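You operate a simulated robot arm through the tools that you are given. There is no shell and no other tool.

Carry out the task below with a simulated robot arm. There is one attempt and no reset: what you move stays moved.

Task
Fold the honey bag shut and stick on the ordered seal.
Fine: the order card names the seal; press it down on the brown mark and lay the bag in the box jig.

The check looks at the end state, three seconds after you hand in, the way a careful person would. Anything else that was tipped, shoved, dropped, spilled or broken makes it a failure. A push-on lid holds only when it is set on centred and level and pressed home; a screw cap is set on level and turned clockwise until tight. Flat cloth is picked up by pressing the open fingertips on it (5 to 10 N) and closing them slowly along it; thin cloth reads only 2 to 8 mm in the jaws.

Robot
A 7-joint arm with a two-finger parallel gripper, fixed in place. Base frame: the origin is on the floor under the middle of its stand, x ahead of it, y to its left, z up; the work surface is at about z = 0.89. Readings come in m, degrees, newtons and seconds.
With the tool pointing down near the work surface it reaches from about 0.2 to 0.72 m from the base axis. Its first joint turns from -166.0 to 166.0 degrees. Payload 1.57 kg.
The TCP is the grasp point between the finger pads, 0.03 m short of the fingertips. In the tool frame z runs along the fingers and y along their closing line. The gripper opens to 0.11 m. The fingers are 0.024 m wide and 0.012 m thick; the gripper's body (0.048 by 0.112 m) begins 0.078 m behind the TCP.
Orientation is told as [roll, pitch, yaw] about the base's x, y, z axes, in that order, counted from this pose: with the fingers straight down and closing along the base's y, the tool's x points along the base's -x, its y along +y and its z along -z.

Tools
- The arm moves only by the tool step_arm. Its argument "motion" is one flat list of numbers, 7 for each row, row after row: the shift along the tool's x, y, z in units of 20 mm (1.0 is 20 mm), then the turn, a rotation vector about the tool's x, y, z in units of 6 degrees (1.0 is 6 degrees), then the opening, from 0 (shut) to 1 (fully open). In form: [tx, ty, tz, ax, ay, az, gripper, tx, ty, tz, ax, ay, az, gripper, ...]. A call has 1 to 20 rows; each row shifts and turns the commanded pose from where the row before left it, along the tool's axes as they then stand. A call with a number of a shift or a turn outside -1 to 1 is refused whole. Each row takes 0.2 s and may step no farther than 0.05 m and 8.6 degrees from the row before; otherwise, or with a gripper value out of range, the whole call is refused. Where a pose cannot be reached the arm comes as near as it can. A force on the tool above 40 N (or 10 N above the force at the start of the call, whichever is more), or a blocked arm, ends the call early, and 0.2 s more pass. Each finger travels about 0.045 m/s and halts on what it meets, pressing with about 25 N; the grip force reading is that of the motor and also rises with nothing between the fingers. The clock runs only during rows and for 0.2 s after the last one: add rows that do not move to give the fingers time. The reply holds the time, the measured pose of the TCP, the force on the tool along the base axes, the opening and the grip force, in the units named above and with some noise, with the torque about the TCP (base axes, N m) and any sound that the robot's microphone picked up.
- Cameras (640 x 400 px; columns grow to the right, rows downward): "scene" is fixed at [0.3987, -0.6507, 1.4607]; the picture's right is [0.69, 0.72, 0.00], its down [0.53, -0.50, -0.69] and it looks along [-0.49, 0.47, -0.73] (base axes); focal length 214 px, centre (320, 200). "wrist" rides on the gripper at [0.07, 0.016, -0.141] in the tool frame; the picture's right is [-0.23, 0.97, 0.00], its down [-0.85, -0.20, -0.48] and it looks along [-0.47, -0.11, 0.88] (tool axes); focal length 222 px, centre (320, 200). There is no depth. A picture from a camera that has moved, and an enlarged one, comes with that camera's place and axes in the base frame and with its lens.
- camera(camera): a new picture of that camera. No time passes.
- move_column(by): slides the trunk up (or, below 0, down) by that many m; the arm rides with it, the base frame stays. It gives what a move gives, with no picture.
- close_up(camera, box): a new picture of the part [left, top, right, bottom] of that camera's present view, enlarged. No time passes.
- sign_off(): hands the job in; it is judged then, once.

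Places have to be worked out from the pictures, the camera data and where the tool is seen. Open the gripper and draw the arm clear of the work before you hand the job in, unless the task says otherwise.

The tools are called after "Request:" by a JSON object that holds its "method" and its "body". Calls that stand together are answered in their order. step_arm: Moves the arm, as the interface text tells. Its arguments: {"type":"object","properties":{"motion":{"type":"array"}},"required":["motion"]} The other tools are called the same way: move_column (by) moves the trunk up or down; camera (camera) takes a picture; close_up (camera, box) takes an enlarged picture of a part of a camera's view; sign_off () hands the job in.

At the start:

```text
time: 0.0
eef_pos: [0.1797, -0.3664, 1.2661]
tcp_rot: [0.0, 0.1, 0.0]
contact_force: [-0.3, 0.0, 0.4]
ft_torque: [0.03, 0.01, 0.02]
opening: 0.11
finger_force: 0.0
trunk travel left (down, up): [-0.475, 0.115]
```

scene: 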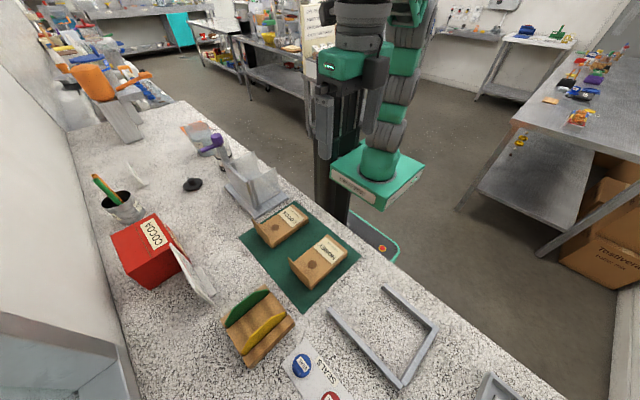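
wrist: 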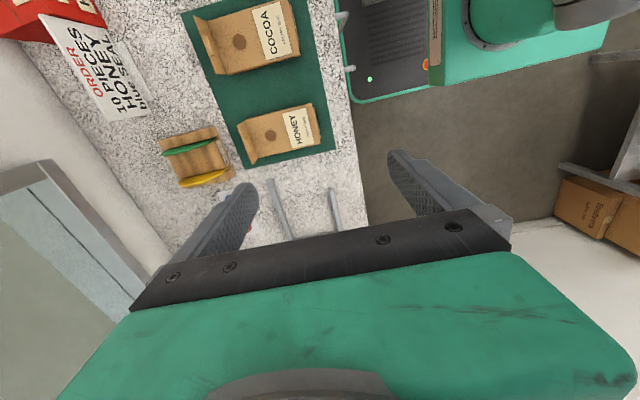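

I begin by looking closer at the order card, the bags, the seals and the jig.

Request:
{"method": "close_up", "body": {"camera": "wrist", "box": [0, 0, 240, 150]}}

Request:
{"method": "close_up", "body": {"camera": "scene", "box": [220, 180, 380, 280]}}

Request:
{"method": "close_up", "body": {"camera": "scene", "box": [270, 280, 462, 400]}}

Request:
{"method": "close_up", "body": {"camera": "wrist", "box": [140, 0, 360, 240]}}

```text
2.67 times, centred on (120, 75) of wrist
camera zoom: at [0.1103, -0.3496, 1.4074], right [0.23, 0.97, 0.0], down [0.86, -0.2, 0.48], along [0.47, -0.11, -0.88], focal length 592 px, centre (853, 533)
```

zoom: 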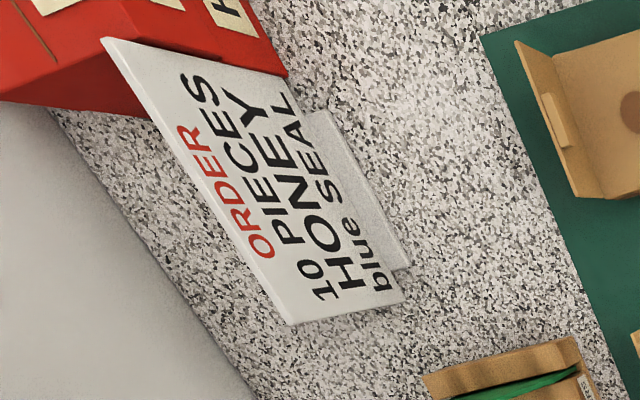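

```text
4.00 times, centred on (300, 230) of scene
camera zoom: at [0.3987, -0.6507, 1.4607], right [0.69, 0.72, 0.0], down [0.53, -0.5, -0.69], along [-0.49, 0.47, -0.73], focal length 858 px, centre (400, 80)
```

zoom: 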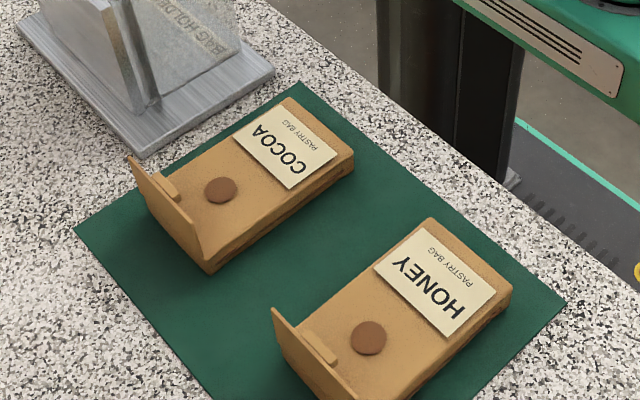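

```text
3.33 times, centred on (366, 340) of scene
camera zoom: at [0.3987, -0.6507, 1.4607], right [0.69, 0.72, 0.0], down [0.53, -0.5, -0.69], along [-0.49, 0.47, -0.73], focal length 715 px, centre (167, -267)
```

zoom: 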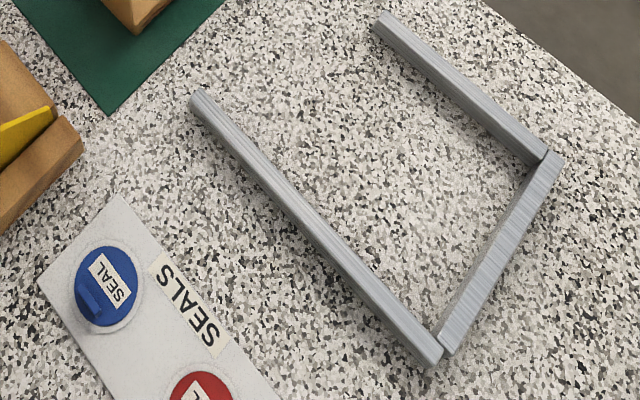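

```text
1.67 times, centred on (250, 120) of wrist
camera zoom: at [0.1103, -0.3496, 1.4074], right [0.23, 0.97, 0.0], down [0.86, -0.2, 0.48], along [0.47, -0.11, -0.88], focal length 370 px, centre (437, 333)
```

zoom: 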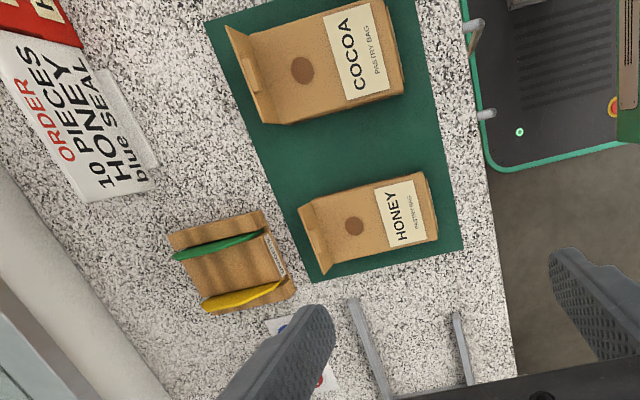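

The order card reads "10 pieces honey, blue seal". Next I look more closely at the honey bag's flap, the seals and the region at the right edge of the scene.

Request:
{"method": "close_up", "body": {"camera": "scene", "box": [276, 225, 356, 295]}}

Request:
{"method": "close_up", "body": {"camera": "scene", "box": [270, 330, 370, 400]}}

Request:
{"method": "close_up", "body": {"camera": "scene", "box": [80, 100, 280, 320]}}

Request:
{"method": "close_up", "body": {"camera": "wrist", "box": [230, 90, 330, 170]}}

Request:
{"method": "close_up", "body": {"camera": "scene", "box": [430, 340, 540, 400]}}

```text
5.71 times, centred on (316, 260) of scene
camera zoom: at [0.3987, -0.6507, 1.4607], right [0.69, 0.72, 0.0], down [0.53, -0.5, -0.69], along [-0.49, 0.47, -0.73], focal length 1226 px, centre (343, -143)
```

zoom: 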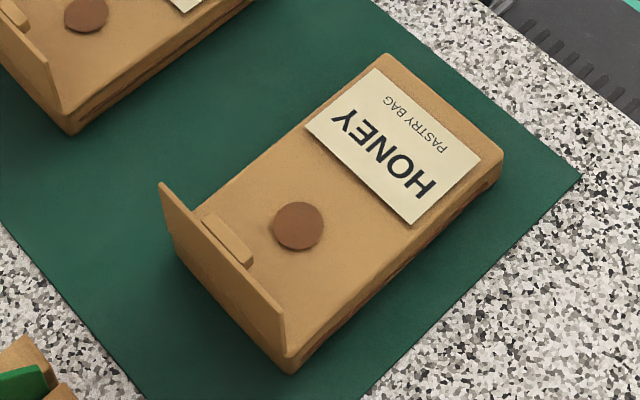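

```text
5.71 times, centred on (320, 365) of scene
camera zoom: at [0.3987, -0.6507, 1.4607], right [0.69, 0.72, 0.0], down [0.53, -0.5, -0.69], along [-0.49, 0.47, -0.73], focal length 1226 px, centre (320, -743)
```

zoom: 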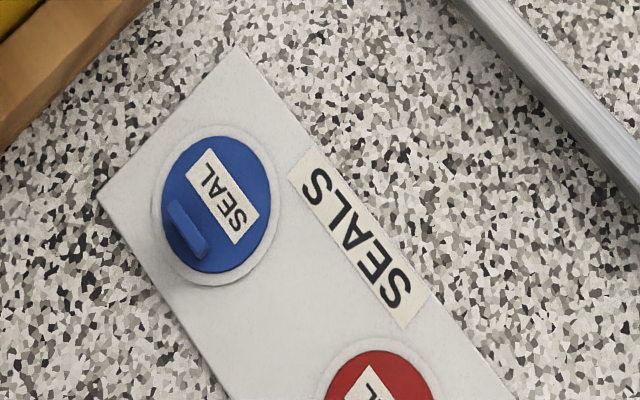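

```text
1.82 times, centred on (180, 210) of scene
camera zoom: at [0.3987, -0.6507, 1.4607], right [0.69, 0.72, 0.0], down [0.53, -0.5, -0.69], along [-0.49, 0.47, -0.73], focal length 390 px, centre (574, 182)
```

zoom: 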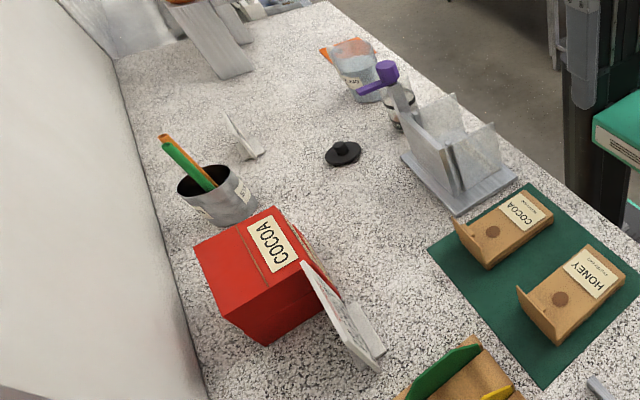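

```text
5.00 times, centred on (280, 130) of wrist
camera zoom: at [0.1103, -0.3496, 1.4074], right [0.23, 0.97, 0.0], down [0.86, -0.2, 0.48], along [0.47, -0.11, -0.88], focal length 1111 px, centre (520, 550)
```

zoom: 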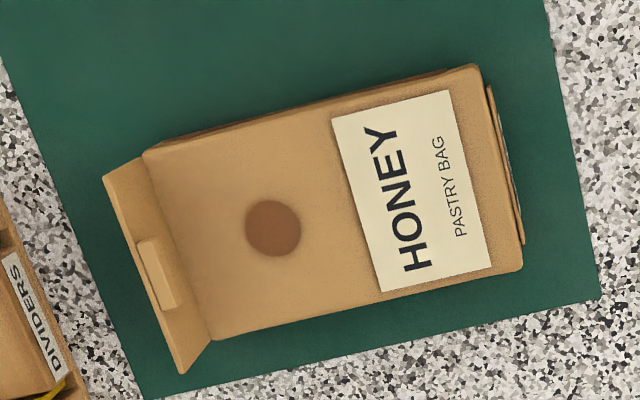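

```text
5.82 times, centred on (485, 370) of scene
camera zoom: at [0.3987, -0.6507, 1.4607], right [0.69, 0.72, 0.0], down [0.53, -0.5, -0.69], along [-0.49, 0.47, -0.73], focal length 1248 px, centre (-640, -789)
```

zoom: 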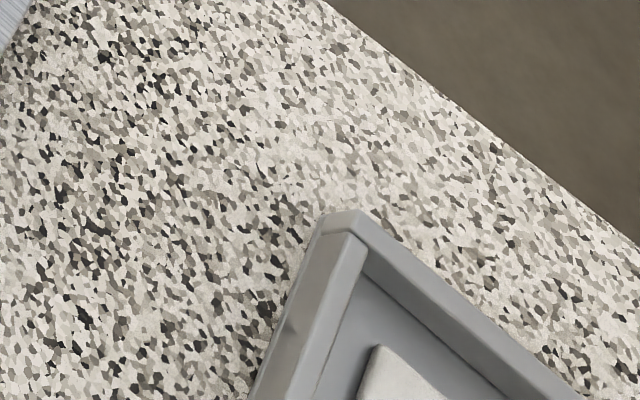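

The honey bag has a standing flap on its -y end with a small tab inside, and the blue seal has a thin grip fin. I move the arm toward +x to see the jig and the tray at the right with the wrist camera.

Request:
{"method": "step_arm", "body": {"motion": [-1, 0, 0, 0, 0, 0, 1, -1, 0, 0, 0, 0, 0, 1, -1, 0, 0, 0, 0, 0, 1, -1, 0, 0, 0, 0, 0, 1, -1, 0, 0, 0, 0, 0, 1, -1, 0, 0, 0, 0, 0, 1, -1, 0, 0, 0, 0, 0, 1]}}

Request:
{"method": "camera", "body": {"camera": "wrist"}}

Request:
{"method": "camera", "body": {"camera": "scene"}}

```text
time: 1.6
eef_pos: [0.3214, -0.3656, 1.2667]
tcp_rot: [-0.1, 0.1, 0.0]
contact_force: [0.0, -0.3, 0.3]
ft_torque: [0.02, -0.02, 0.01]
opening: 0.1101
finger_force: 0.1
trunk travel left (down, up): [-0.475, 0.115]
```

```text
taken
camera wrist: at [0.2512, -0.3491, 1.4078], right [0.23, 0.97, 0.0], down [0.86, -0.2, 0.48], along [0.47, -0.11, -0.88], focal length 222 px, centre (320, 200)
```

wrist: 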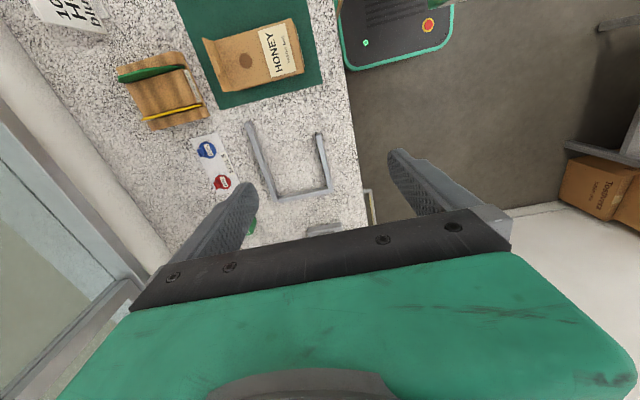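

```text
taken
```

scene: 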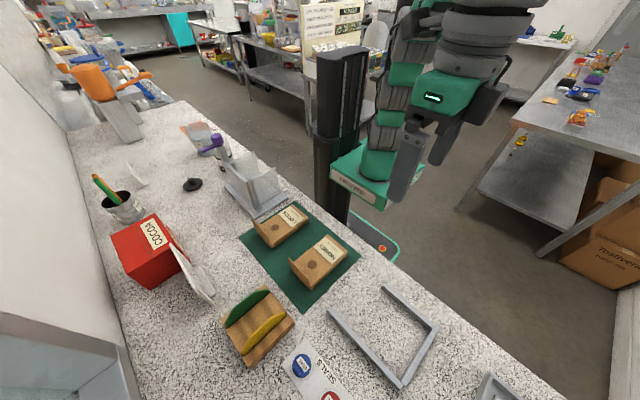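

Request:
{"method": "close_up", "body": {"camera": "wrist", "box": [180, 110, 380, 240]}}

Request:
{"method": "close_up", "body": {"camera": "wrist", "box": [190, 0, 330, 110]}}

Request:
{"method": "close_up", "body": {"camera": "wrist", "box": [185, 125, 245, 205]}}

```text
3.08 times, centred on (280, 175) of wrist
camera zoom: at [0.2512, -0.3491, 1.4078], right [0.23, 0.97, 0.0], down [0.86, -0.2, 0.48], along [0.47, -0.11, -0.88], focal length 684 px, centre (443, 277)
```

zoom: 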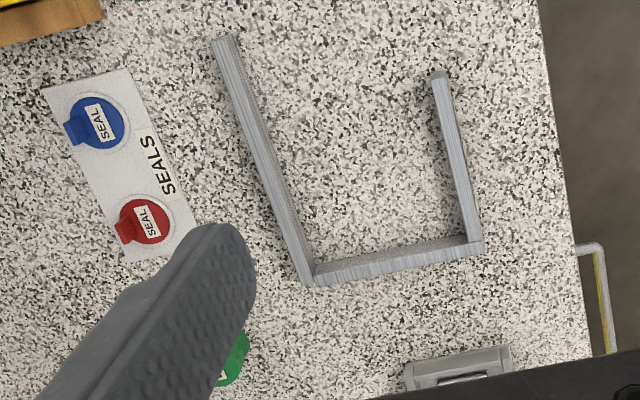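

```text
3.64 times, centred on (260, 55) of wrist
camera zoom: at [0.2512, -0.3491, 1.4078], right [0.23, 0.97, 0.0], down [0.86, -0.2, 0.48], along [0.47, -0.11, -0.88], focal length 808 px, centre (538, 727)
```

zoom: 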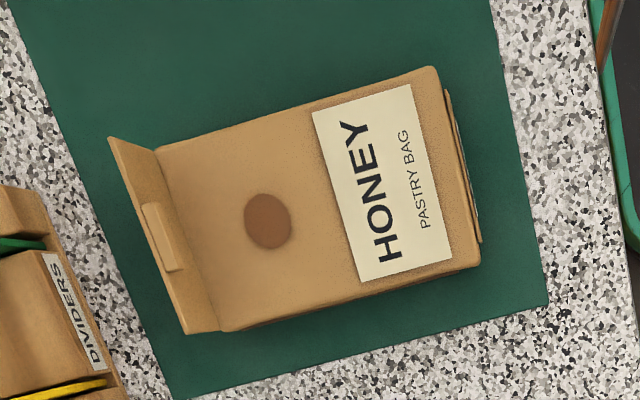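

```text
5.00 times, centred on (215, 165) of wrist
camera zoom: at [0.2512, -0.3491, 1.4078], right [0.23, 0.97, 0.0], down [0.86, -0.2, 0.48], along [0.47, -0.11, -0.88], focal length 1111 px, centre (845, 375)
```

zoom: 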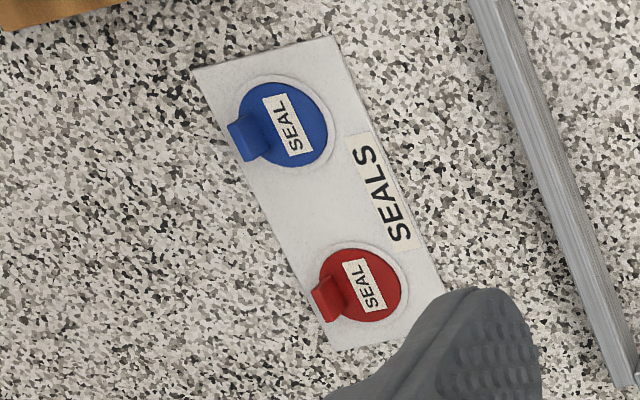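

The U-shaped frame opens toward -x with its end wall near x=0.49, spanning y from about -0.52 to -0.38. I move further to see what the tray at larger x is, and whether the frame carries a label.

Request:
{"method": "step_arm", "body": {"motion": [-1, 0, 0, 0, 0, 0, 1, -1, 0, 0, 0, 0, 0, 1, -1, 0, 0, 0, 0, 0, 1, -1, 0, 0, 0, 0, 0, 1, -1, 0, 0, 0, 0, 0, 1, -1, 0, 0, 0, 0, 0, 1, -1, 0, 0, 0, 0, 0, 1, -1, 0, 0, 0, 0, 0, 1]}}

Request:
{"method": "camera", "body": {"camera": "wrist"}}

```text
time: 3.4
eef_pos: [0.4502, -0.3557, 1.2499]
tcp_rot: [-0.1, 0.0, 0.1]
contact_force: [-0.3, 0.3, 0.2]
ft_torque: [-0.01, 0.0, -0.01]
opening: 0.11
finger_force: 0.1
out of reach, approached as far as the arm can: row 6, 7, 8
trunk travel left (down, up): [-0.475, 0.115]
```

```text
taken
camera wrist: at [0.3811, -0.3401, 1.3917], right [0.23, 0.97, 0.0], down [0.86, -0.2, 0.48], along [0.47, -0.11, -0.88], focal length 222 px, centre (320, 200)
```

wrist: 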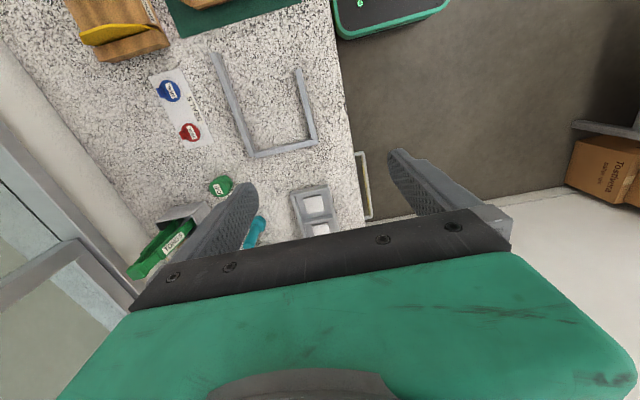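

Request:
{"method": "close_up", "body": {"camera": "wrist", "box": [130, 40, 350, 250]}}

Request:
{"method": "close_up", "body": {"camera": "wrist", "box": [280, 175, 350, 240]}}

Request:
{"method": "close_up", "body": {"camera": "wrist", "box": [200, 40, 330, 165]}}

```text
1.90 times, centred on (240, 145) of wrist
camera zoom: at [0.3811, -0.3401, 1.3917], right [0.23, 0.97, 0.0], down [0.86, -0.2, 0.48], along [0.47, -0.11, -0.88], focal length 423 px, centre (472, 305)
```

zoom: 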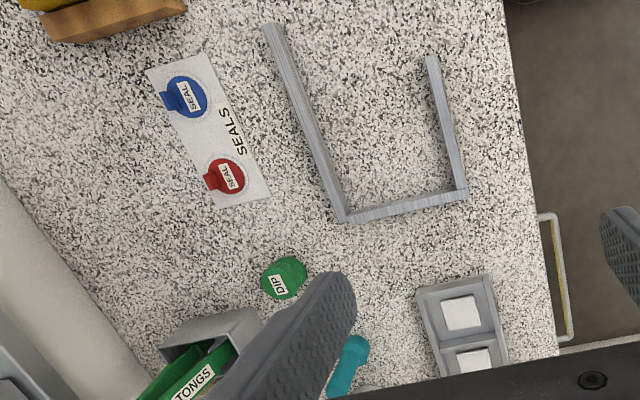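

```text
6.15 times, centred on (315, 208) of wrist
camera zoom: at [0.3811, -0.3401, 1.3917], right [0.23, 0.97, 0.0], down [0.86, -0.2, 0.48], along [0.47, -0.11, -0.88], focal length 1367 px, centre (351, 154)
```

zoom: 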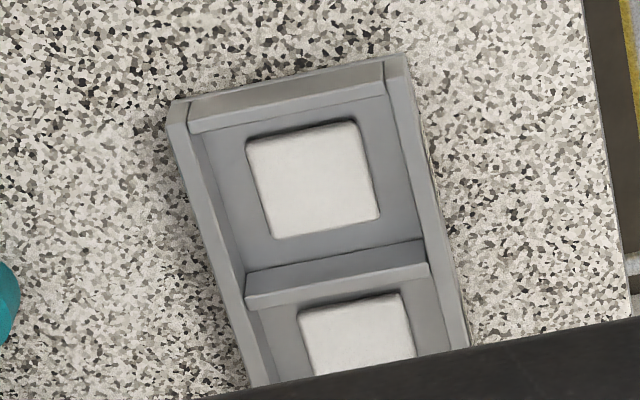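

```text
3.20 times, centred on (265, 102) of wrist
camera zoom: at [0.3811, -0.3401, 1.3917], right [0.23, 0.97, 0.0], down [0.86, -0.2, 0.48], along [0.47, -0.11, -0.88], focal length 711 px, centre (496, 512)
```

zoom: 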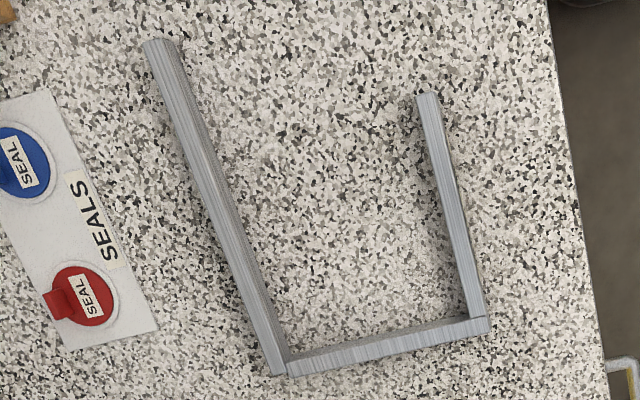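

The U-frame is the only jig; its inside is about 0.13 m wide in y (−0.513 to −0.383), so the bag will lie with its length along x. I go back over the honey bag, lower, for accurate measurements.

Request:
{"method": "step_arm", "body": {"motion": [0.9, -0.5, 0.75, 0, 0, 0, 1, 0.9, -0.5, 0.75, 0, 0, 0, 1, 0.9, -0.5, 0.75, 0, 0, 0, 1, 0.9, -0.5, 0.75, 0, 0, 0, 1, 0.9, -0.5, 0.75, 0, 0, 0, 1, 0.9, -0.5, 0.75, 0, 0, 0, 1, 0.9, -0.5, 0.75, 0, 0, 0, 1, 0.9, -0.5, 0.75, 0, 0, 0, 1, 0.9, -0.5, 0.75, 0, 0, 0, 1, 0.9, -0.5, 0.75, 0, 0, 0, 1]}}

Request:
{"method": "camera", "body": {"camera": "wrist"}}

```text
time: 5.6
eef_pos: [0.2709, -0.4574, 1.0989]
tcp_rot: [-0.1, 0.1, 0.1]
contact_force: [0.1, -1.9, -0.1]
ft_torque: [0.01, -0.02, 0.01]
opening: 0.1103
finger_force: 0.1
trunk travel left (down, up): [-0.475, 0.115]
```

```text
taken
camera wrist: at [0.201, -0.4415, 1.2411], right [0.23, 0.97, 0.0], down [0.86, -0.2, 0.48], along [0.47, -0.11, -0.88], focal length 222 px, centre (320, 200)
```

wrist: 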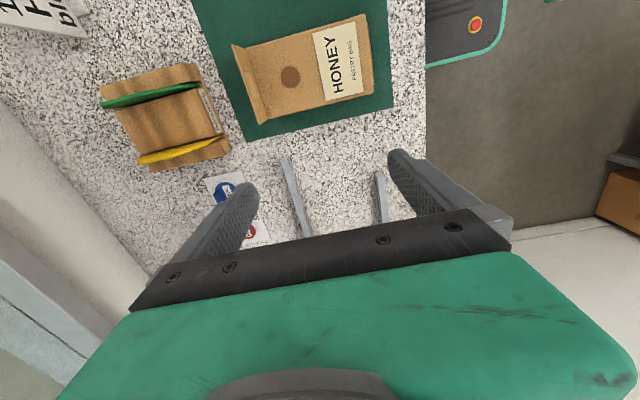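

Request:
{"method": "close_up", "body": {"camera": "wrist", "box": [215, 0, 405, 140]}}

Request:
{"method": "close_up", "body": {"camera": "wrist", "box": [225, 30, 305, 130]}}

```text
2.86 times, centred on (310, 70) of wrist
camera zoom: at [0.201, -0.4415, 1.2411], right [0.23, 0.97, 0.0], down [0.86, -0.2, 0.48], along [0.47, -0.11, -0.88], focal length 635 px, centre (349, 571)
```

zoom: 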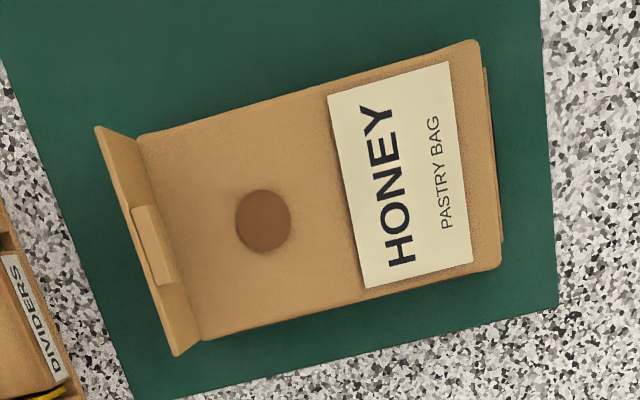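

```text
4.00 times, centred on (265, 80) of wrist
camera zoom: at [0.201, -0.4415, 1.2411], right [0.23, 0.97, 0.0], down [0.86, -0.2, 0.48], along [0.47, -0.11, -0.88], focal length 888 px, centre (540, 680)
```

zoom: 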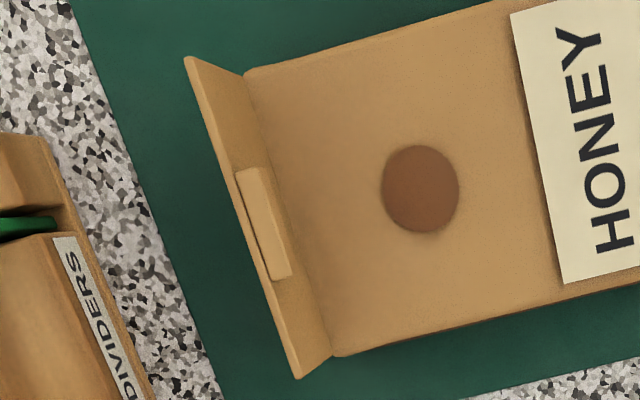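

The bag spans x 0.151–0.234, y −0.52 (hinge) to −0.38; the mark is near (0.192, −0.479), and the flap is about 4 cm tall and near vertical. I yaw the tool −90° so that the camera looks toward −y at the inner side of the flap.

Request:
{"method": "step_arm", "body": {"motion": [0, 0, 0, 0, 0, 1, 1, 0, 0, 0, 0, 0, 1, 1, 0, 0, 0, 0, 0, 1, 1, 0, 0, 0, 0, 0, 1, 1, 0, 0, 0, 0, 0, 1, 1, 0, 0, 0, 0, 0, 1, 1, 0, 0, 0, 0, 0, 1, 1, 0, 0, 0, 0, 0, 1, 1, 0, 0, 0, 0, 0, 1, 1, 0, 0, 0, 0, 0, 1, 1, 0, 0, 0, 0, 0, 1, 1, 0, 0, 0, 0, 0, 1, 1, 0, 0, 0, 0, 0, 1, 1, 0, 0, 0, 0, 0, 1, 1, 0, 0, 0, 0, 0, 1, 1]}}

```text
time: 8.8
eef_pos: [0.2708, -0.4569, 1.0998]
tcp_rot: [-0.2, 0.1, -90.1]
contact_force: [-0.2, 0.0, 0.2]
ft_torque: [0.02, 0.01, 0.02]
opening: 0.1101
finger_force: 0.1
trunk travel left (down, up): [-0.475, 0.115]
```

Request:
{"method": "step_arm", "body": {"motion": [0.9, -0.8, 0, 0, 0, 0, 1, 0.9, -0.8, 0, 0, 0, 0, 1, 0.9, -0.8, 0, 0, 0, 0, 1, 0.9, -0.8, 0, 0, 0, 0, 1, 0.9, -0.8, 0, 0, 0, 0, 1, 0, 0, 0, 0, -1, 0, 1, 0, 0, 0, 0, -1, 0, 1, 0, 0, 0, 0, -1, 0, 1, 0, 0, 0, 0, -1, 0, 1, 0, 0, 0, 0, -1, 0, 1]}}

Request:
{"method": "camera", "body": {"camera": "wrist"}}

Request:
{"method": "camera", "body": {"camera": "scene"}}

```text
time: 11.0
eef_pos: [0.2121, -0.4013, 1.1894]
tcp_rot: [-0.3, -26.3, -90.0]
contact_force: [0.7, 0.5, 0.5]
ft_torque: [0.03, 0.0, 0.02]
opening: 0.1099
finger_force: 0.1
out of reach, approached as far as the arm can: row 7, 8, 9, 10
trunk travel left (down, up): [-0.475, 0.115]
```

```text
taken
camera wrist: at [0.2299, -0.2763, 1.2855], right [0.97, -0.2, 0.1], down [-0.2, -0.55, 0.81], along [-0.11, -0.81, -0.58], focal length 222 px, centre (320, 200)
```

wrist: 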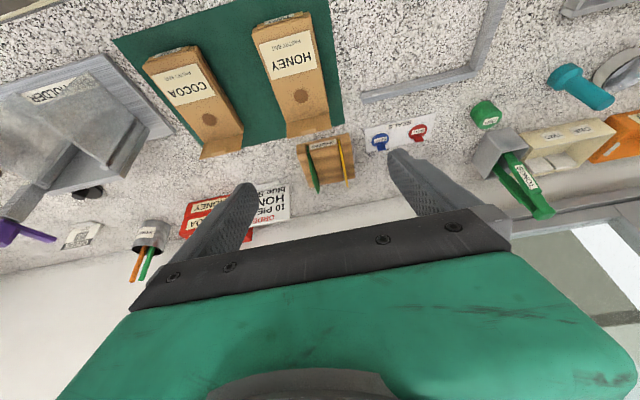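

```text
taken
```

scene: 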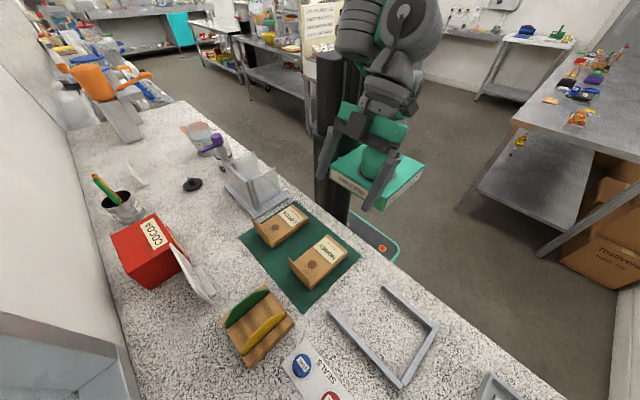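

Request:
{"method": "close_up", "body": {"camera": "wrist", "box": [240, 0, 350, 150]}}

Request:
{"method": "close_up", "body": {"camera": "wrist", "box": [280, 80, 340, 140]}}

Request:
{"method": "close_up", "body": {"camera": "wrist", "box": [355, 100, 455, 160]}}

```text
2.67 times, centred on (295, 75) of wrist
camera zoom: at [0.2299, -0.2763, 1.2855], right [0.97, -0.2, 0.1], down [-0.2, -0.55, 0.81], along [-0.11, -0.81, -0.58], focal length 592 px, centre (387, 533)
```

zoom: 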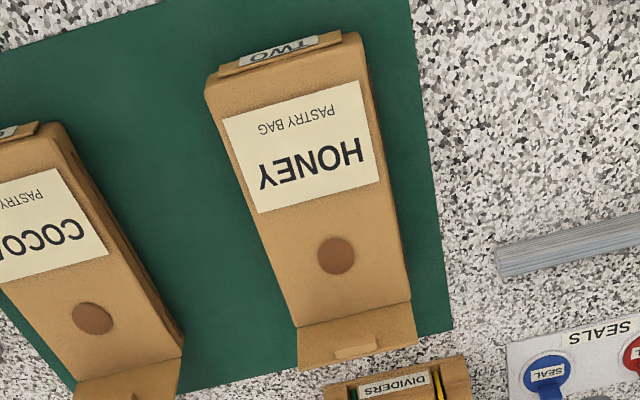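

```text
6.67 times, centred on (310, 110) of wrist
camera zoom: at [0.2299, -0.2763, 1.2855], right [0.97, -0.2, 0.1], down [-0.2, -0.55, 0.81], along [-0.11, -0.81, -0.58], focal length 1481 px, centre (387, 800)
```

zoom: 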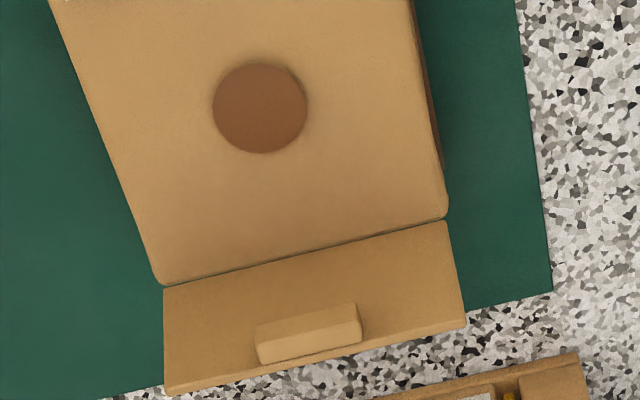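

```text
6.40 times, centred on (405, 130) of wrist
camera zoom: at [0.2299, -0.2763, 1.2855], right [0.97, -0.2, 0.1], down [-0.2, -0.55, 0.81], along [-0.11, -0.81, -0.58], focal length 1422 px, centre (-224, 648)
```

zoom: 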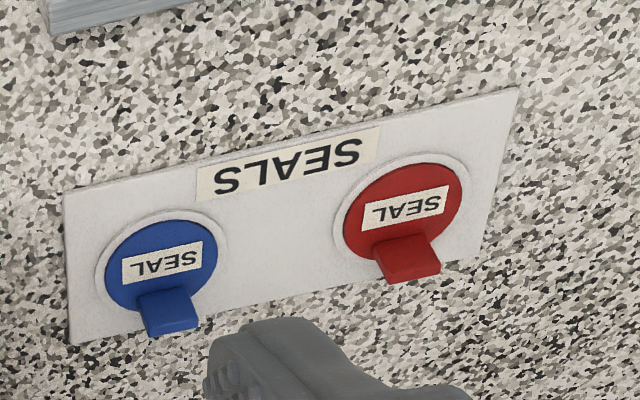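

The flap is vertical: hinge at about y −0.522, z 0.92, free edge at z 0.963, with a small ridge on its inner side near the free edge. I check the tag on the bag's far end and re-read the order card.

Request:
{"method": "close_up", "body": {"camera": "wrist", "box": [130, 5, 330, 105]}}

Request:
{"method": "close_up", "body": {"camera": "wrist", "box": [170, 160, 300, 250]}}

Request:
{"method": "close_up", "body": {"camera": "wrist", "box": [240, 10, 320, 50]}}

```text
3.20 times, centred on (230, 55) of wrist
camera zoom: at [0.2299, -0.2763, 1.2855], right [0.97, -0.2, 0.1], down [-0.2, -0.55, 0.81], along [-0.11, -0.81, -0.58], focal length 711 px, centre (608, 664)
```

zoom: 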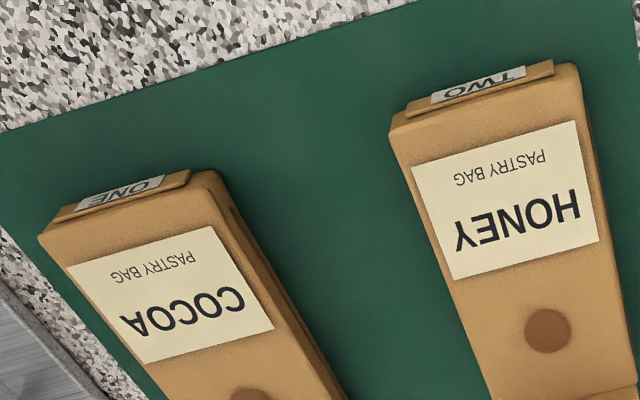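

```text
4.44 times, centred on (235, 205) of wrist
camera zoom: at [0.2299, -0.2763, 1.2855], right [0.97, -0.2, 0.1], down [-0.2, -0.55, 0.81], along [-0.11, -0.81, -0.58], focal length 987 px, centre (698, 178)
```

zoom: 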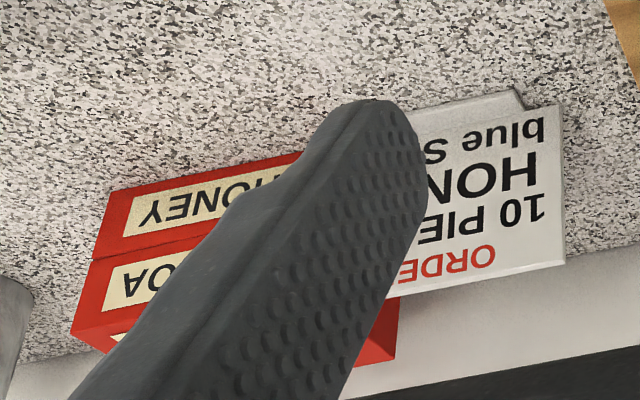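

```text
8.00 times, centred on (280, 30) of wrist
camera zoom: at [0.2299, -0.2763, 1.2855], right [0.97, -0.2, 0.1], down [-0.2, -0.55, 0.81], along [-0.11, -0.81, -0.58], focal length 1777 px, centre (640, 1560)
```

zoom: 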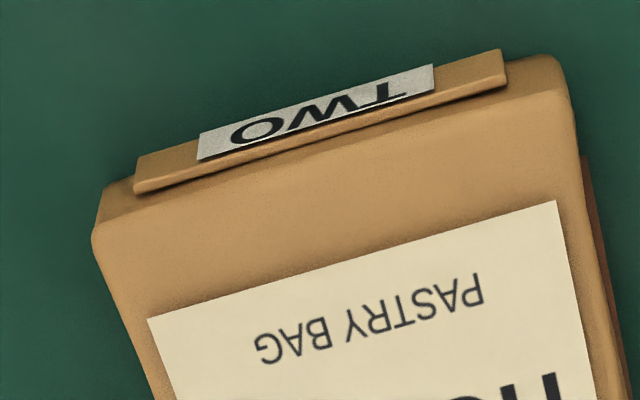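

The "TWO" plate is just the bag's bottom end. I undo the tilt and the yaw and shut the gripper, staying high above the bench.

Request:
{"method": "step_arm", "body": {"motion": [0, 0, 0, 0, 0.877, 0, 0, 0, 0, 0, 0, 0.877, 0, 0, 0, 0, 0, 0, 0.877, 0, 0, 0, 0, 0, 0, 0.877, 0, 0, 0, 0, 0, 0, 0.877, 0, 0, 0, 0, 0, 0, 0, -1, 0, 0, 0, 0, 0, 0, -1, 0, 0, 0, 0, 0, 0, -1, 0, 0, 0, 0, 0, 0, -1, 0, 0, 0, 0, 0, 0, -1, 0, 0, 0, 0, 0, 0, -1, 0, 0, 0, 0, 0, 0, -1, 0, 0, 0, 0, 0, 0, -1, 0, 0, 0, 0, 0, 0, -1, 0, 0, 0, 0, 0, 0, -1, 0, 0, 0, 0, 0, 0, -1, 0, 0, 0, 0, 0, 0, -1, 0, 0, 0, 0, 0, 0, -1, 0, 0, 0, 0, 0, 0, -1, 0, 0, 0, 0, 0, 0, -1, 0]}}

```text
time: 15.2
eef_pos: [0.2127, -0.4009, 1.1901]
tcp_rot: [-0.8, 0.2, 0.2]
contact_force: [0.4, -0.1, 0.7]
ft_torque: [0.01, 0.03, 0.02]
opening: 0.0
finger_force: 21.1
trunk travel left (down, up): [-0.475, 0.115]
```

Request:
{"method": "step_arm", "body": {"motion": [0.104, -0.755, 0.8, -0.133, -0.033, 0.033, 0, 0.104, -0.755, 0.8, 0, 0, 0, 0, 0.104, -0.755, 0.8, 0, 0, 0, 0, 0.104, -0.755, 0.8, 0, 0, 0, 0, 0.104, -0.755, 0.8, 0, 0, 0, 0, 0.104, -0.755, 0.8, 0, 0, 0, 0, 0.104, -0.755, 0.8, 0, 0, 0, 0, 0.104, -0.755, 0.8, 0, 0, 0, 0, 0.104, -0.755, 0.8, 0, 0, 0, 0, 0.104, -0.755, 0.8, 0, 0, 0, 0]}}

Request:
{"method": "camera", "body": {"camera": "scene"}}

Request:
{"method": "close_up", "body": {"camera": "scene", "box": [200, 180, 380, 380]}}

Request:
{"method": "camera", "body": {"camera": "wrist"}}

```text
time: 17.4
eef_pos: [0.1904, -0.5519, 1.0296]
tcp_rot: [0.0, 0.0, -0.3]
contact_force: [-0.1, -0.1, 0.3]
ft_torque: [0.02, -0.01, 0.01]
opening: 0.0
finger_force: 21.3
trunk travel left (down, up): [-0.475, 0.115]
```

```text
taken
```

scene: 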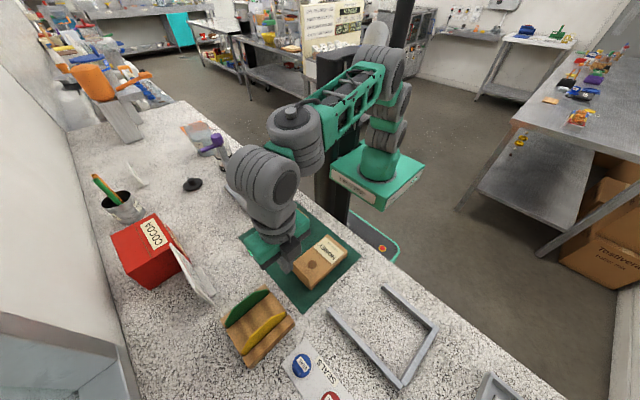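

```text
2.00 times, centred on (290, 280) of scene
camera zoom: at [0.3987, -0.6507, 1.4607], right [0.69, 0.72, 0.0], down [0.53, -0.5, -0.69], along [-0.49, 0.47, -0.73], focal length 429 px, centre (380, 40)
```

zoom: 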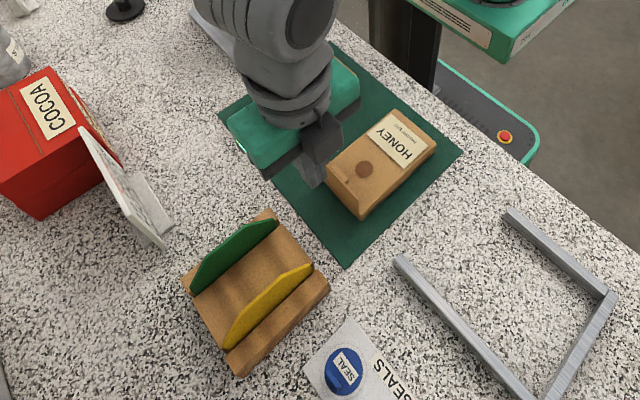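

```text
taken
camera wrist: at [0.1218, -0.5355, 1.1715], right [0.23, 0.97, 0.0], down [0.85, -0.2, 0.48], along [0.47, -0.11, -0.88], focal length 222 px, centre (320, 200)
```

wrist: 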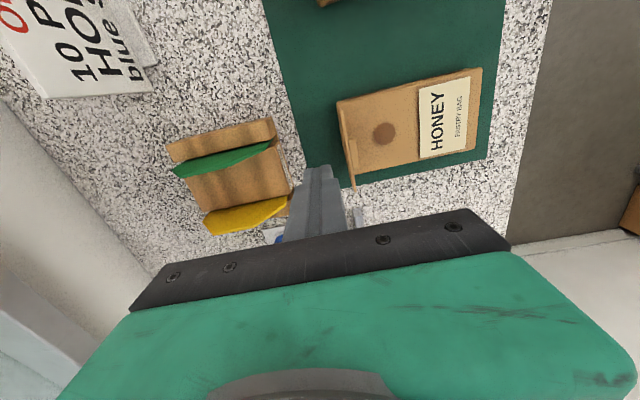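

Request:
{"method": "close_up", "body": {"camera": "wrist", "box": [270, 60, 490, 220]}}

Request:
{"method": "close_up", "body": {"camera": "scene", "box": [270, 220, 360, 300]}}

```text
2.50 times, centred on (380, 140) of wrist
camera zoom: at [0.1218, -0.5355, 1.1715], right [0.23, 0.97, 0.0], down [0.85, -0.2, 0.48], along [0.47, -0.11, -0.88], focal length 555 px, centre (170, 350)
```

zoom: 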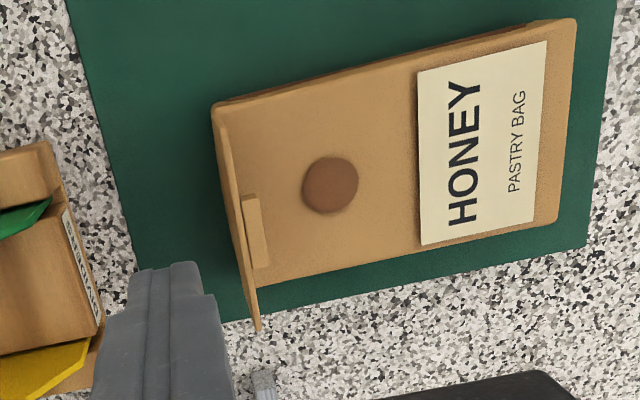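

```text
5.00 times, centred on (315, 260) of scene
camera zoom: at [0.3987, -0.6507, 1.4607], right [0.69, 0.72, 0.0], down [0.53, -0.5, -0.69], along [-0.49, 0.47, -0.73], focal length 1072 px, centre (345, -100)
```

zoom: 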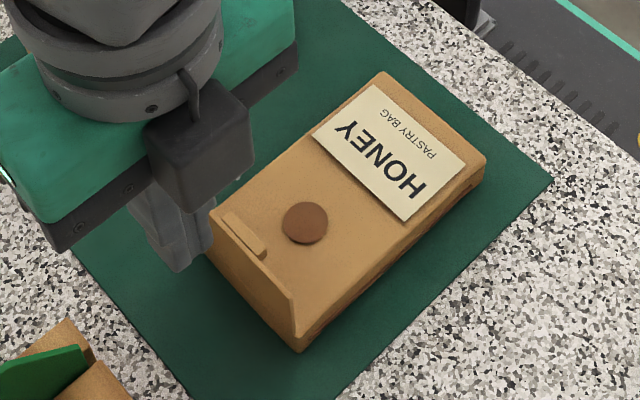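

The closed fingers are behind the flap, with clear room to the dividers rack. I lower the tips to z≈0.945 and push slowly in +y to tip the flap over.

Request:
{"method": "step_arm", "body": {"motion": [0, 0, 0.91, 0, 0, 0.05, 0, 0, 0, 0.91, 0, 0, 0, 0, 0, 0, 0.91, 0, 0, 0, 0, 0, 0.35, 0, 0, 0, 0, 0, 0, 0.35, 0, 0, 0, 0, 0, 0, 0.35, 0, 0, 0, 0, 0, 0, 0.35, 0, 0, 0, 0, 0]}}

Request:
{"method": "close_up", "body": {"camera": "scene", "box": [270, 220, 360, 300]}}

```text
time: 19.0
eef_pos: [0.1906, -0.5233, 0.9759]
tcp_rot: [0.1, 0.0, -0.5]
contact_force: [-0.8, 0.1, 0.8]
ft_torque: [-0.02, 0.0, 0.01]
opening: 0.0001
finger_force: 21.6
trunk travel left (down, up): [-0.475, 0.115]
```

```text
5.00 times, centred on (315, 260) of scene
camera zoom: at [0.3987, -0.6507, 1.4607], right [0.69, 0.72, 0.0], down [0.53, -0.5, -0.69], along [-0.49, 0.47, -0.73], focal length 1072 px, centre (345, -100)
```

zoom: 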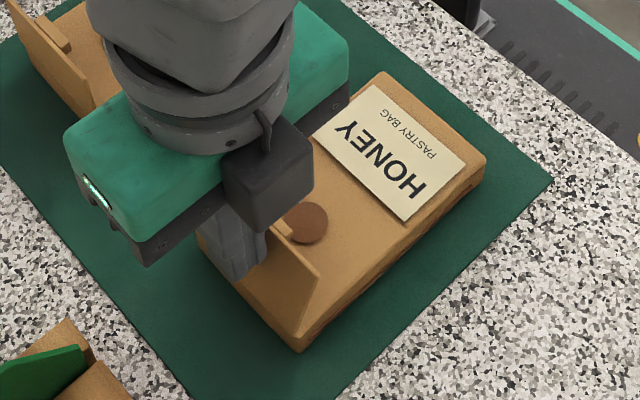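

The flap is tipping over with almost no force and the bag hasn't moved. I continue pushing and then lower to fold it flat.

Request:
{"method": "step_arm", "body": {"motion": [0, 0.4, 0, 0, 0, -0.083, 0, 0, 0.4, 0, 0, 0, 0, 0, 0, 0.4, 0, 0, 0, 0, 0, 0, 0.1, 0.25, 0, 0, 0, 0, 0, 0, 0.25, 0, 0, 0, 0, 0, 0, 0.25, 0, 0, 0, 0]}}

Request:
{"method": "close_up", "body": {"camera": "scene", "box": [270, 220, 360, 300]}}

Request:
{"method": "close_up", "body": {"camera": "wrist", "box": [240, 60, 480, 240]}}

```text
time: 20.4
eef_pos: [0.1907, -0.4973, 0.9593]
tcp_rot: [0.1, 0.1, -0.1]
contact_force: [0.4, -0.1, 0.3]
ft_torque: [-0.01, 0.0, -0.03]
opening: 0.0
finger_force: 20.9
trunk travel left (down, up): [-0.475, 0.115]
```

```text
5.00 times, centred on (315, 260) of scene
camera zoom: at [0.3987, -0.6507, 1.4607], right [0.69, 0.72, 0.0], down [0.53, -0.5, -0.69], along [-0.49, 0.47, -0.73], focal length 1072 px, centre (345, -100)
```

zoom: 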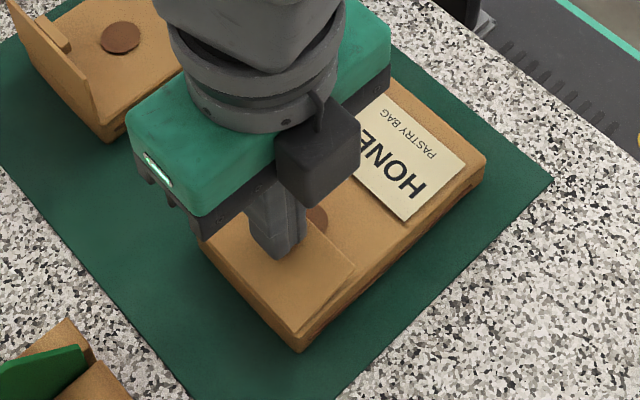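

```text
2.22 times, centred on (360, 150) of wrist
camera zoom: at [0.1216, -0.4815, 1.1021], right [0.23, 0.97, 0.0], down [0.86, -0.2, 0.48], along [0.47, -0.11, -0.88], focal length 494 px, centre (231, 311)
```

zoom: 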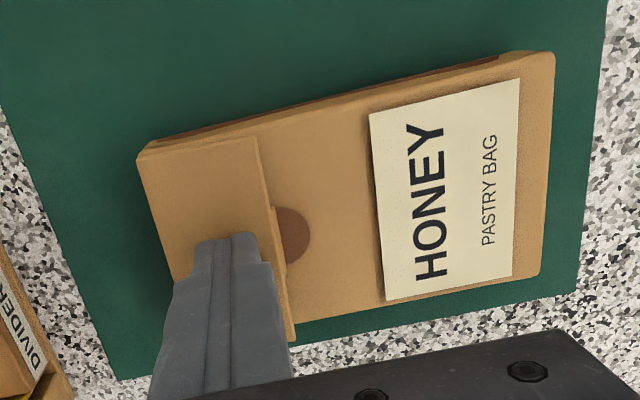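

The flap is almost flat and half covers the mark, as expected. I lower in small steps until I feel the flap seated.

Request:
{"method": "step_arm", "body": {"motion": [0, 0, 0.1, 0, 0, 0, 0, 0, 0, 0.1, 0, 0, 0, 0, 0, 0, 0, 0, 0, 0, 0]}}

Request:
{"method": "step_arm", "body": {"motion": [0, 0, 0.1, 0, 0, 0, 0, 0, 0, 0.05, 0, 0, 0, 0, 0, 0, 0, 0, 0, 0, 0]}}

Request:
{"method": "close_up", "body": {"camera": "scene", "box": [270, 220, 360, 300]}}

```text
time: 21.2
eef_pos: [0.1919, -0.4971, 0.957]
tcp_rot: [0.2, 0.1, 0.0]
contact_force: [0.7, 0.0, -0.5]
ft_torque: [0.02, 0.0, -0.01]
opening: 0.0003
finger_force: 21.3
trunk travel left (down, up): [-0.475, 0.115]
```

```text
time: 22.0
eef_pos: [0.1904, -0.4976, 0.9538]
tcp_rot: [0.1, 0.0, 0.0]
contact_force: [0.0, 0.6, 1.3]
ft_torque: [0.04, -0.06, 0.0]
opening: 0.0001
finger_force: 21.1
trunk travel left (down, up): [-0.475, 0.115]
```

```text
5.00 times, centred on (315, 260) of scene
camera zoom: at [0.3987, -0.6507, 1.4607], right [0.69, 0.72, 0.0], down [0.53, -0.5, -0.69], along [-0.49, 0.47, -0.73], focal length 1072 px, centre (345, -100)
```

zoom: 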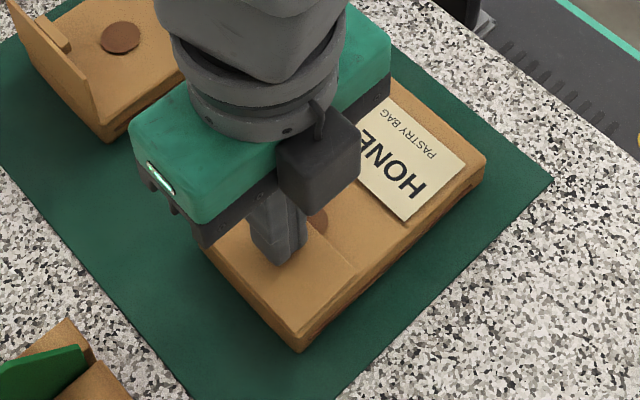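

Request:
{"method": "step_arm", "body": {"motion": [0, 0, 0.05, 0, 0, 0, 0, 0, 0, 0.05, 0, 0, 0, 0, 0, 0, 0, 0, 0, 0, 0]}}

```text
time: 22.8
eef_pos: [0.1914, -0.4966, 0.9518]
tcp_rot: [0.2, 0.0, 0.0]
contact_force: [-0.1, 0.6, 3.7]
ft_torque: [0.05, -0.05, 0.01]
opening: 0.0001
finger_force: 21.7
trunk travel left (down, up): [-0.475, 0.115]
```

Request:
{"method": "step_arm", "body": {"motion": [0, 0, 0.05, 0, 0, 0, 0, 0, 0, 0.05, 0, 0, 0, 0, 0, 0, 0, 0, 0, 0, 0]}}

Request:
{"method": "close_up", "body": {"camera": "scene", "box": [270, 220, 360, 300]}}

Request:
{"method": "close_up", "body": {"camera": "wrist", "box": [240, 60, 480, 240]}}

```text
time: 23.6
eef_pos: [0.1904, -0.4976, 0.9512]
tcp_rot: [-0.1, 0.0, 0.0]
contact_force: [0.8, 1.6, 16.4]
ft_torque: [0.09, -0.04, 0.01]
opening: 0.0
finger_force: 21.5
trunk travel left (down, up): [-0.475, 0.115]
```

```text
5.00 times, centred on (315, 260) of scene
camera zoom: at [0.3987, -0.6507, 1.4607], right [0.69, 0.72, 0.0], down [0.53, -0.5, -0.69], along [-0.49, 0.47, -0.73], focal length 1072 px, centre (345, -100)
```

zoom: 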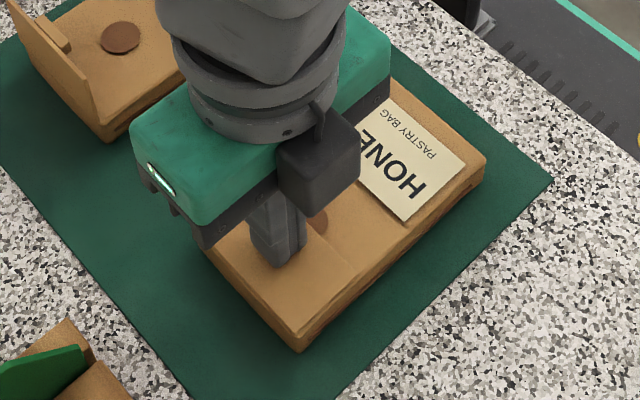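

```text
2.22 times, centred on (360, 150) of wrist
camera zoom: at [0.1213, -0.4809, 1.0931], right [0.23, 0.97, 0.0], down [0.85, -0.2, 0.48], along [0.47, -0.11, -0.88], focal length 494 px, centre (231, 311)
```

zoom: 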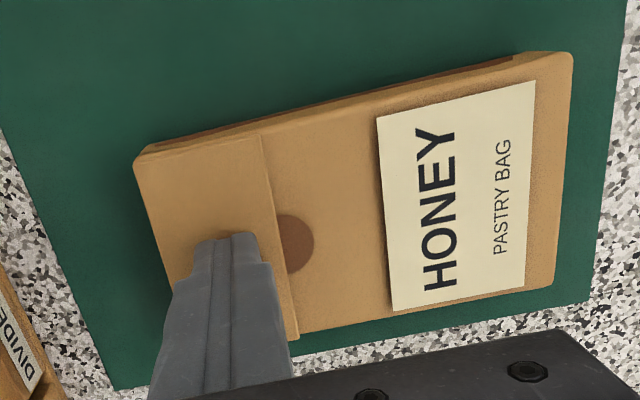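

The flap is pressed flat (16 N at tip z ≈ 0.921). I lift off and watch whether it stays closed.

Request:
{"method": "step_arm", "body": {"motion": [0, 0, -0.15, 0, 0, 0, 0, 0, 0, -0.5, 0, 0, 0, 0, 0, 0, -1, 0, 0, 0, 0, 0, 0, -1, 0, 0, 0, 0, 0, 0, 0, 0, 0, 0, 0]}}

Request:
{"method": "close_up", "body": {"camera": "scene", "box": [270, 220, 360, 300]}}

Request:
{"method": "close_up", "body": {"camera": "wrist", "box": [240, 60, 480, 240]}}

```text
time: 24.8
eef_pos: [0.1921, -0.4988, 1.0018]
tcp_rot: [0.1, 0.1, 0.0]
contact_force: [0.9, -0.2, 0.8]
ft_torque: [0.03, 0.03, -0.02]
opening: 0.0001
finger_force: 21.7
trunk travel left (down, up): [-0.475, 0.115]
```

```text
5.00 times, centred on (315, 260) of scene
camera zoom: at [0.3987, -0.6507, 1.4607], right [0.69, 0.72, 0.0], down [0.53, -0.5, -0.69], along [-0.49, 0.47, -0.73], focal length 1072 px, centre (345, -100)
```

zoom: 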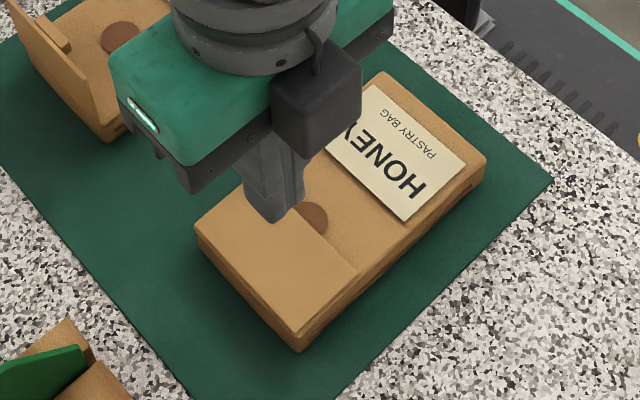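

```text
2.22 times, centred on (360, 150) of wrist
camera zoom: at [0.1225, -0.4823, 1.1445], right [0.23, 0.97, 0.0], down [0.86, -0.2, 0.48], along [0.47, -0.11, -0.88], focal length 494 px, centre (231, 311)
```

zoom: 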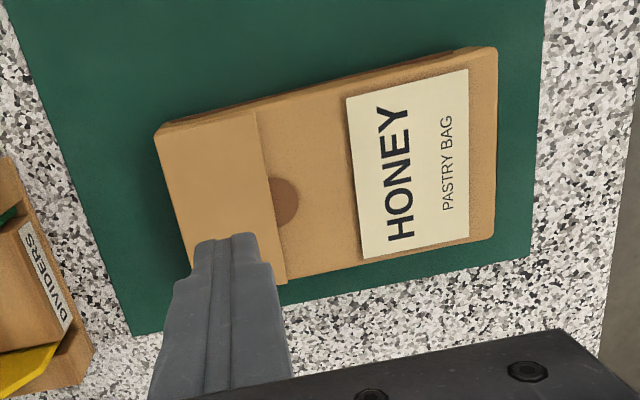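

The flap stays folded with its edge right at the mark's centre (≈(0.192, −0.479)). Now I move first +x, then −y toward the blue seal, staying high and opening the gripper.

Request:
{"method": "step_arm", "body": {"motion": [-0.9, 0, -0.1, 0, 0, 0, 1, -0.9, 0, -0.1, 0, 0, 0, 1, -0.9, 0, -0.1, 0, 0, 0, 1, -0.9, 0, -0.1, 0, 0, 0, 1, -0.9, 0, -0.1, 0, 0, 0, 1, -0.9, 0, -0.1, 0, 0, 0, 1, -0.9, 0, -0.1, 0, 0, 0, 1, -0.8, 0, -0.1, 0, 0, 0, 1, 0, -1, 0, 0, 0, 0, 1, 0, -1, 0, 0, 0, 0, 1, 0, -1, 0, 0, 0, 0, 1, 0, -1, 0, 0, 0, 0, 1, 0, -1, 0, 0, 0, 0, 1]}}

Request:
{"method": "camera", "body": {"camera": "wrist"}}

```text
time: 27.6
eef_pos: [0.3342, -0.5976, 1.0178]
tcp_rot: [0.2, 0.2, -0.1]
contact_force: [-0.1, 0.7, 0.3]
ft_torque: [-0.03, 0.0, 0.01]
opening: 0.1101
finger_force: 0.0
trunk travel left (down, up): [-0.475, 0.115]
```

```text
taken
camera wrist: at [0.264, -0.5817, 1.1594], right [0.23, 0.97, 0.0], down [0.86, -0.2, 0.48], along [0.47, -0.11, -0.88], focal length 222 px, centre (320, 200)
```

wrist: 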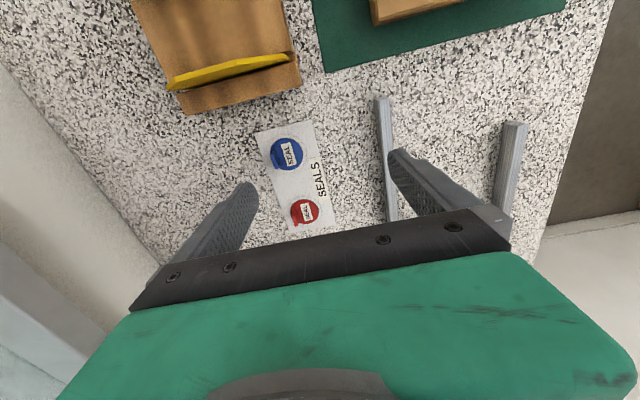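

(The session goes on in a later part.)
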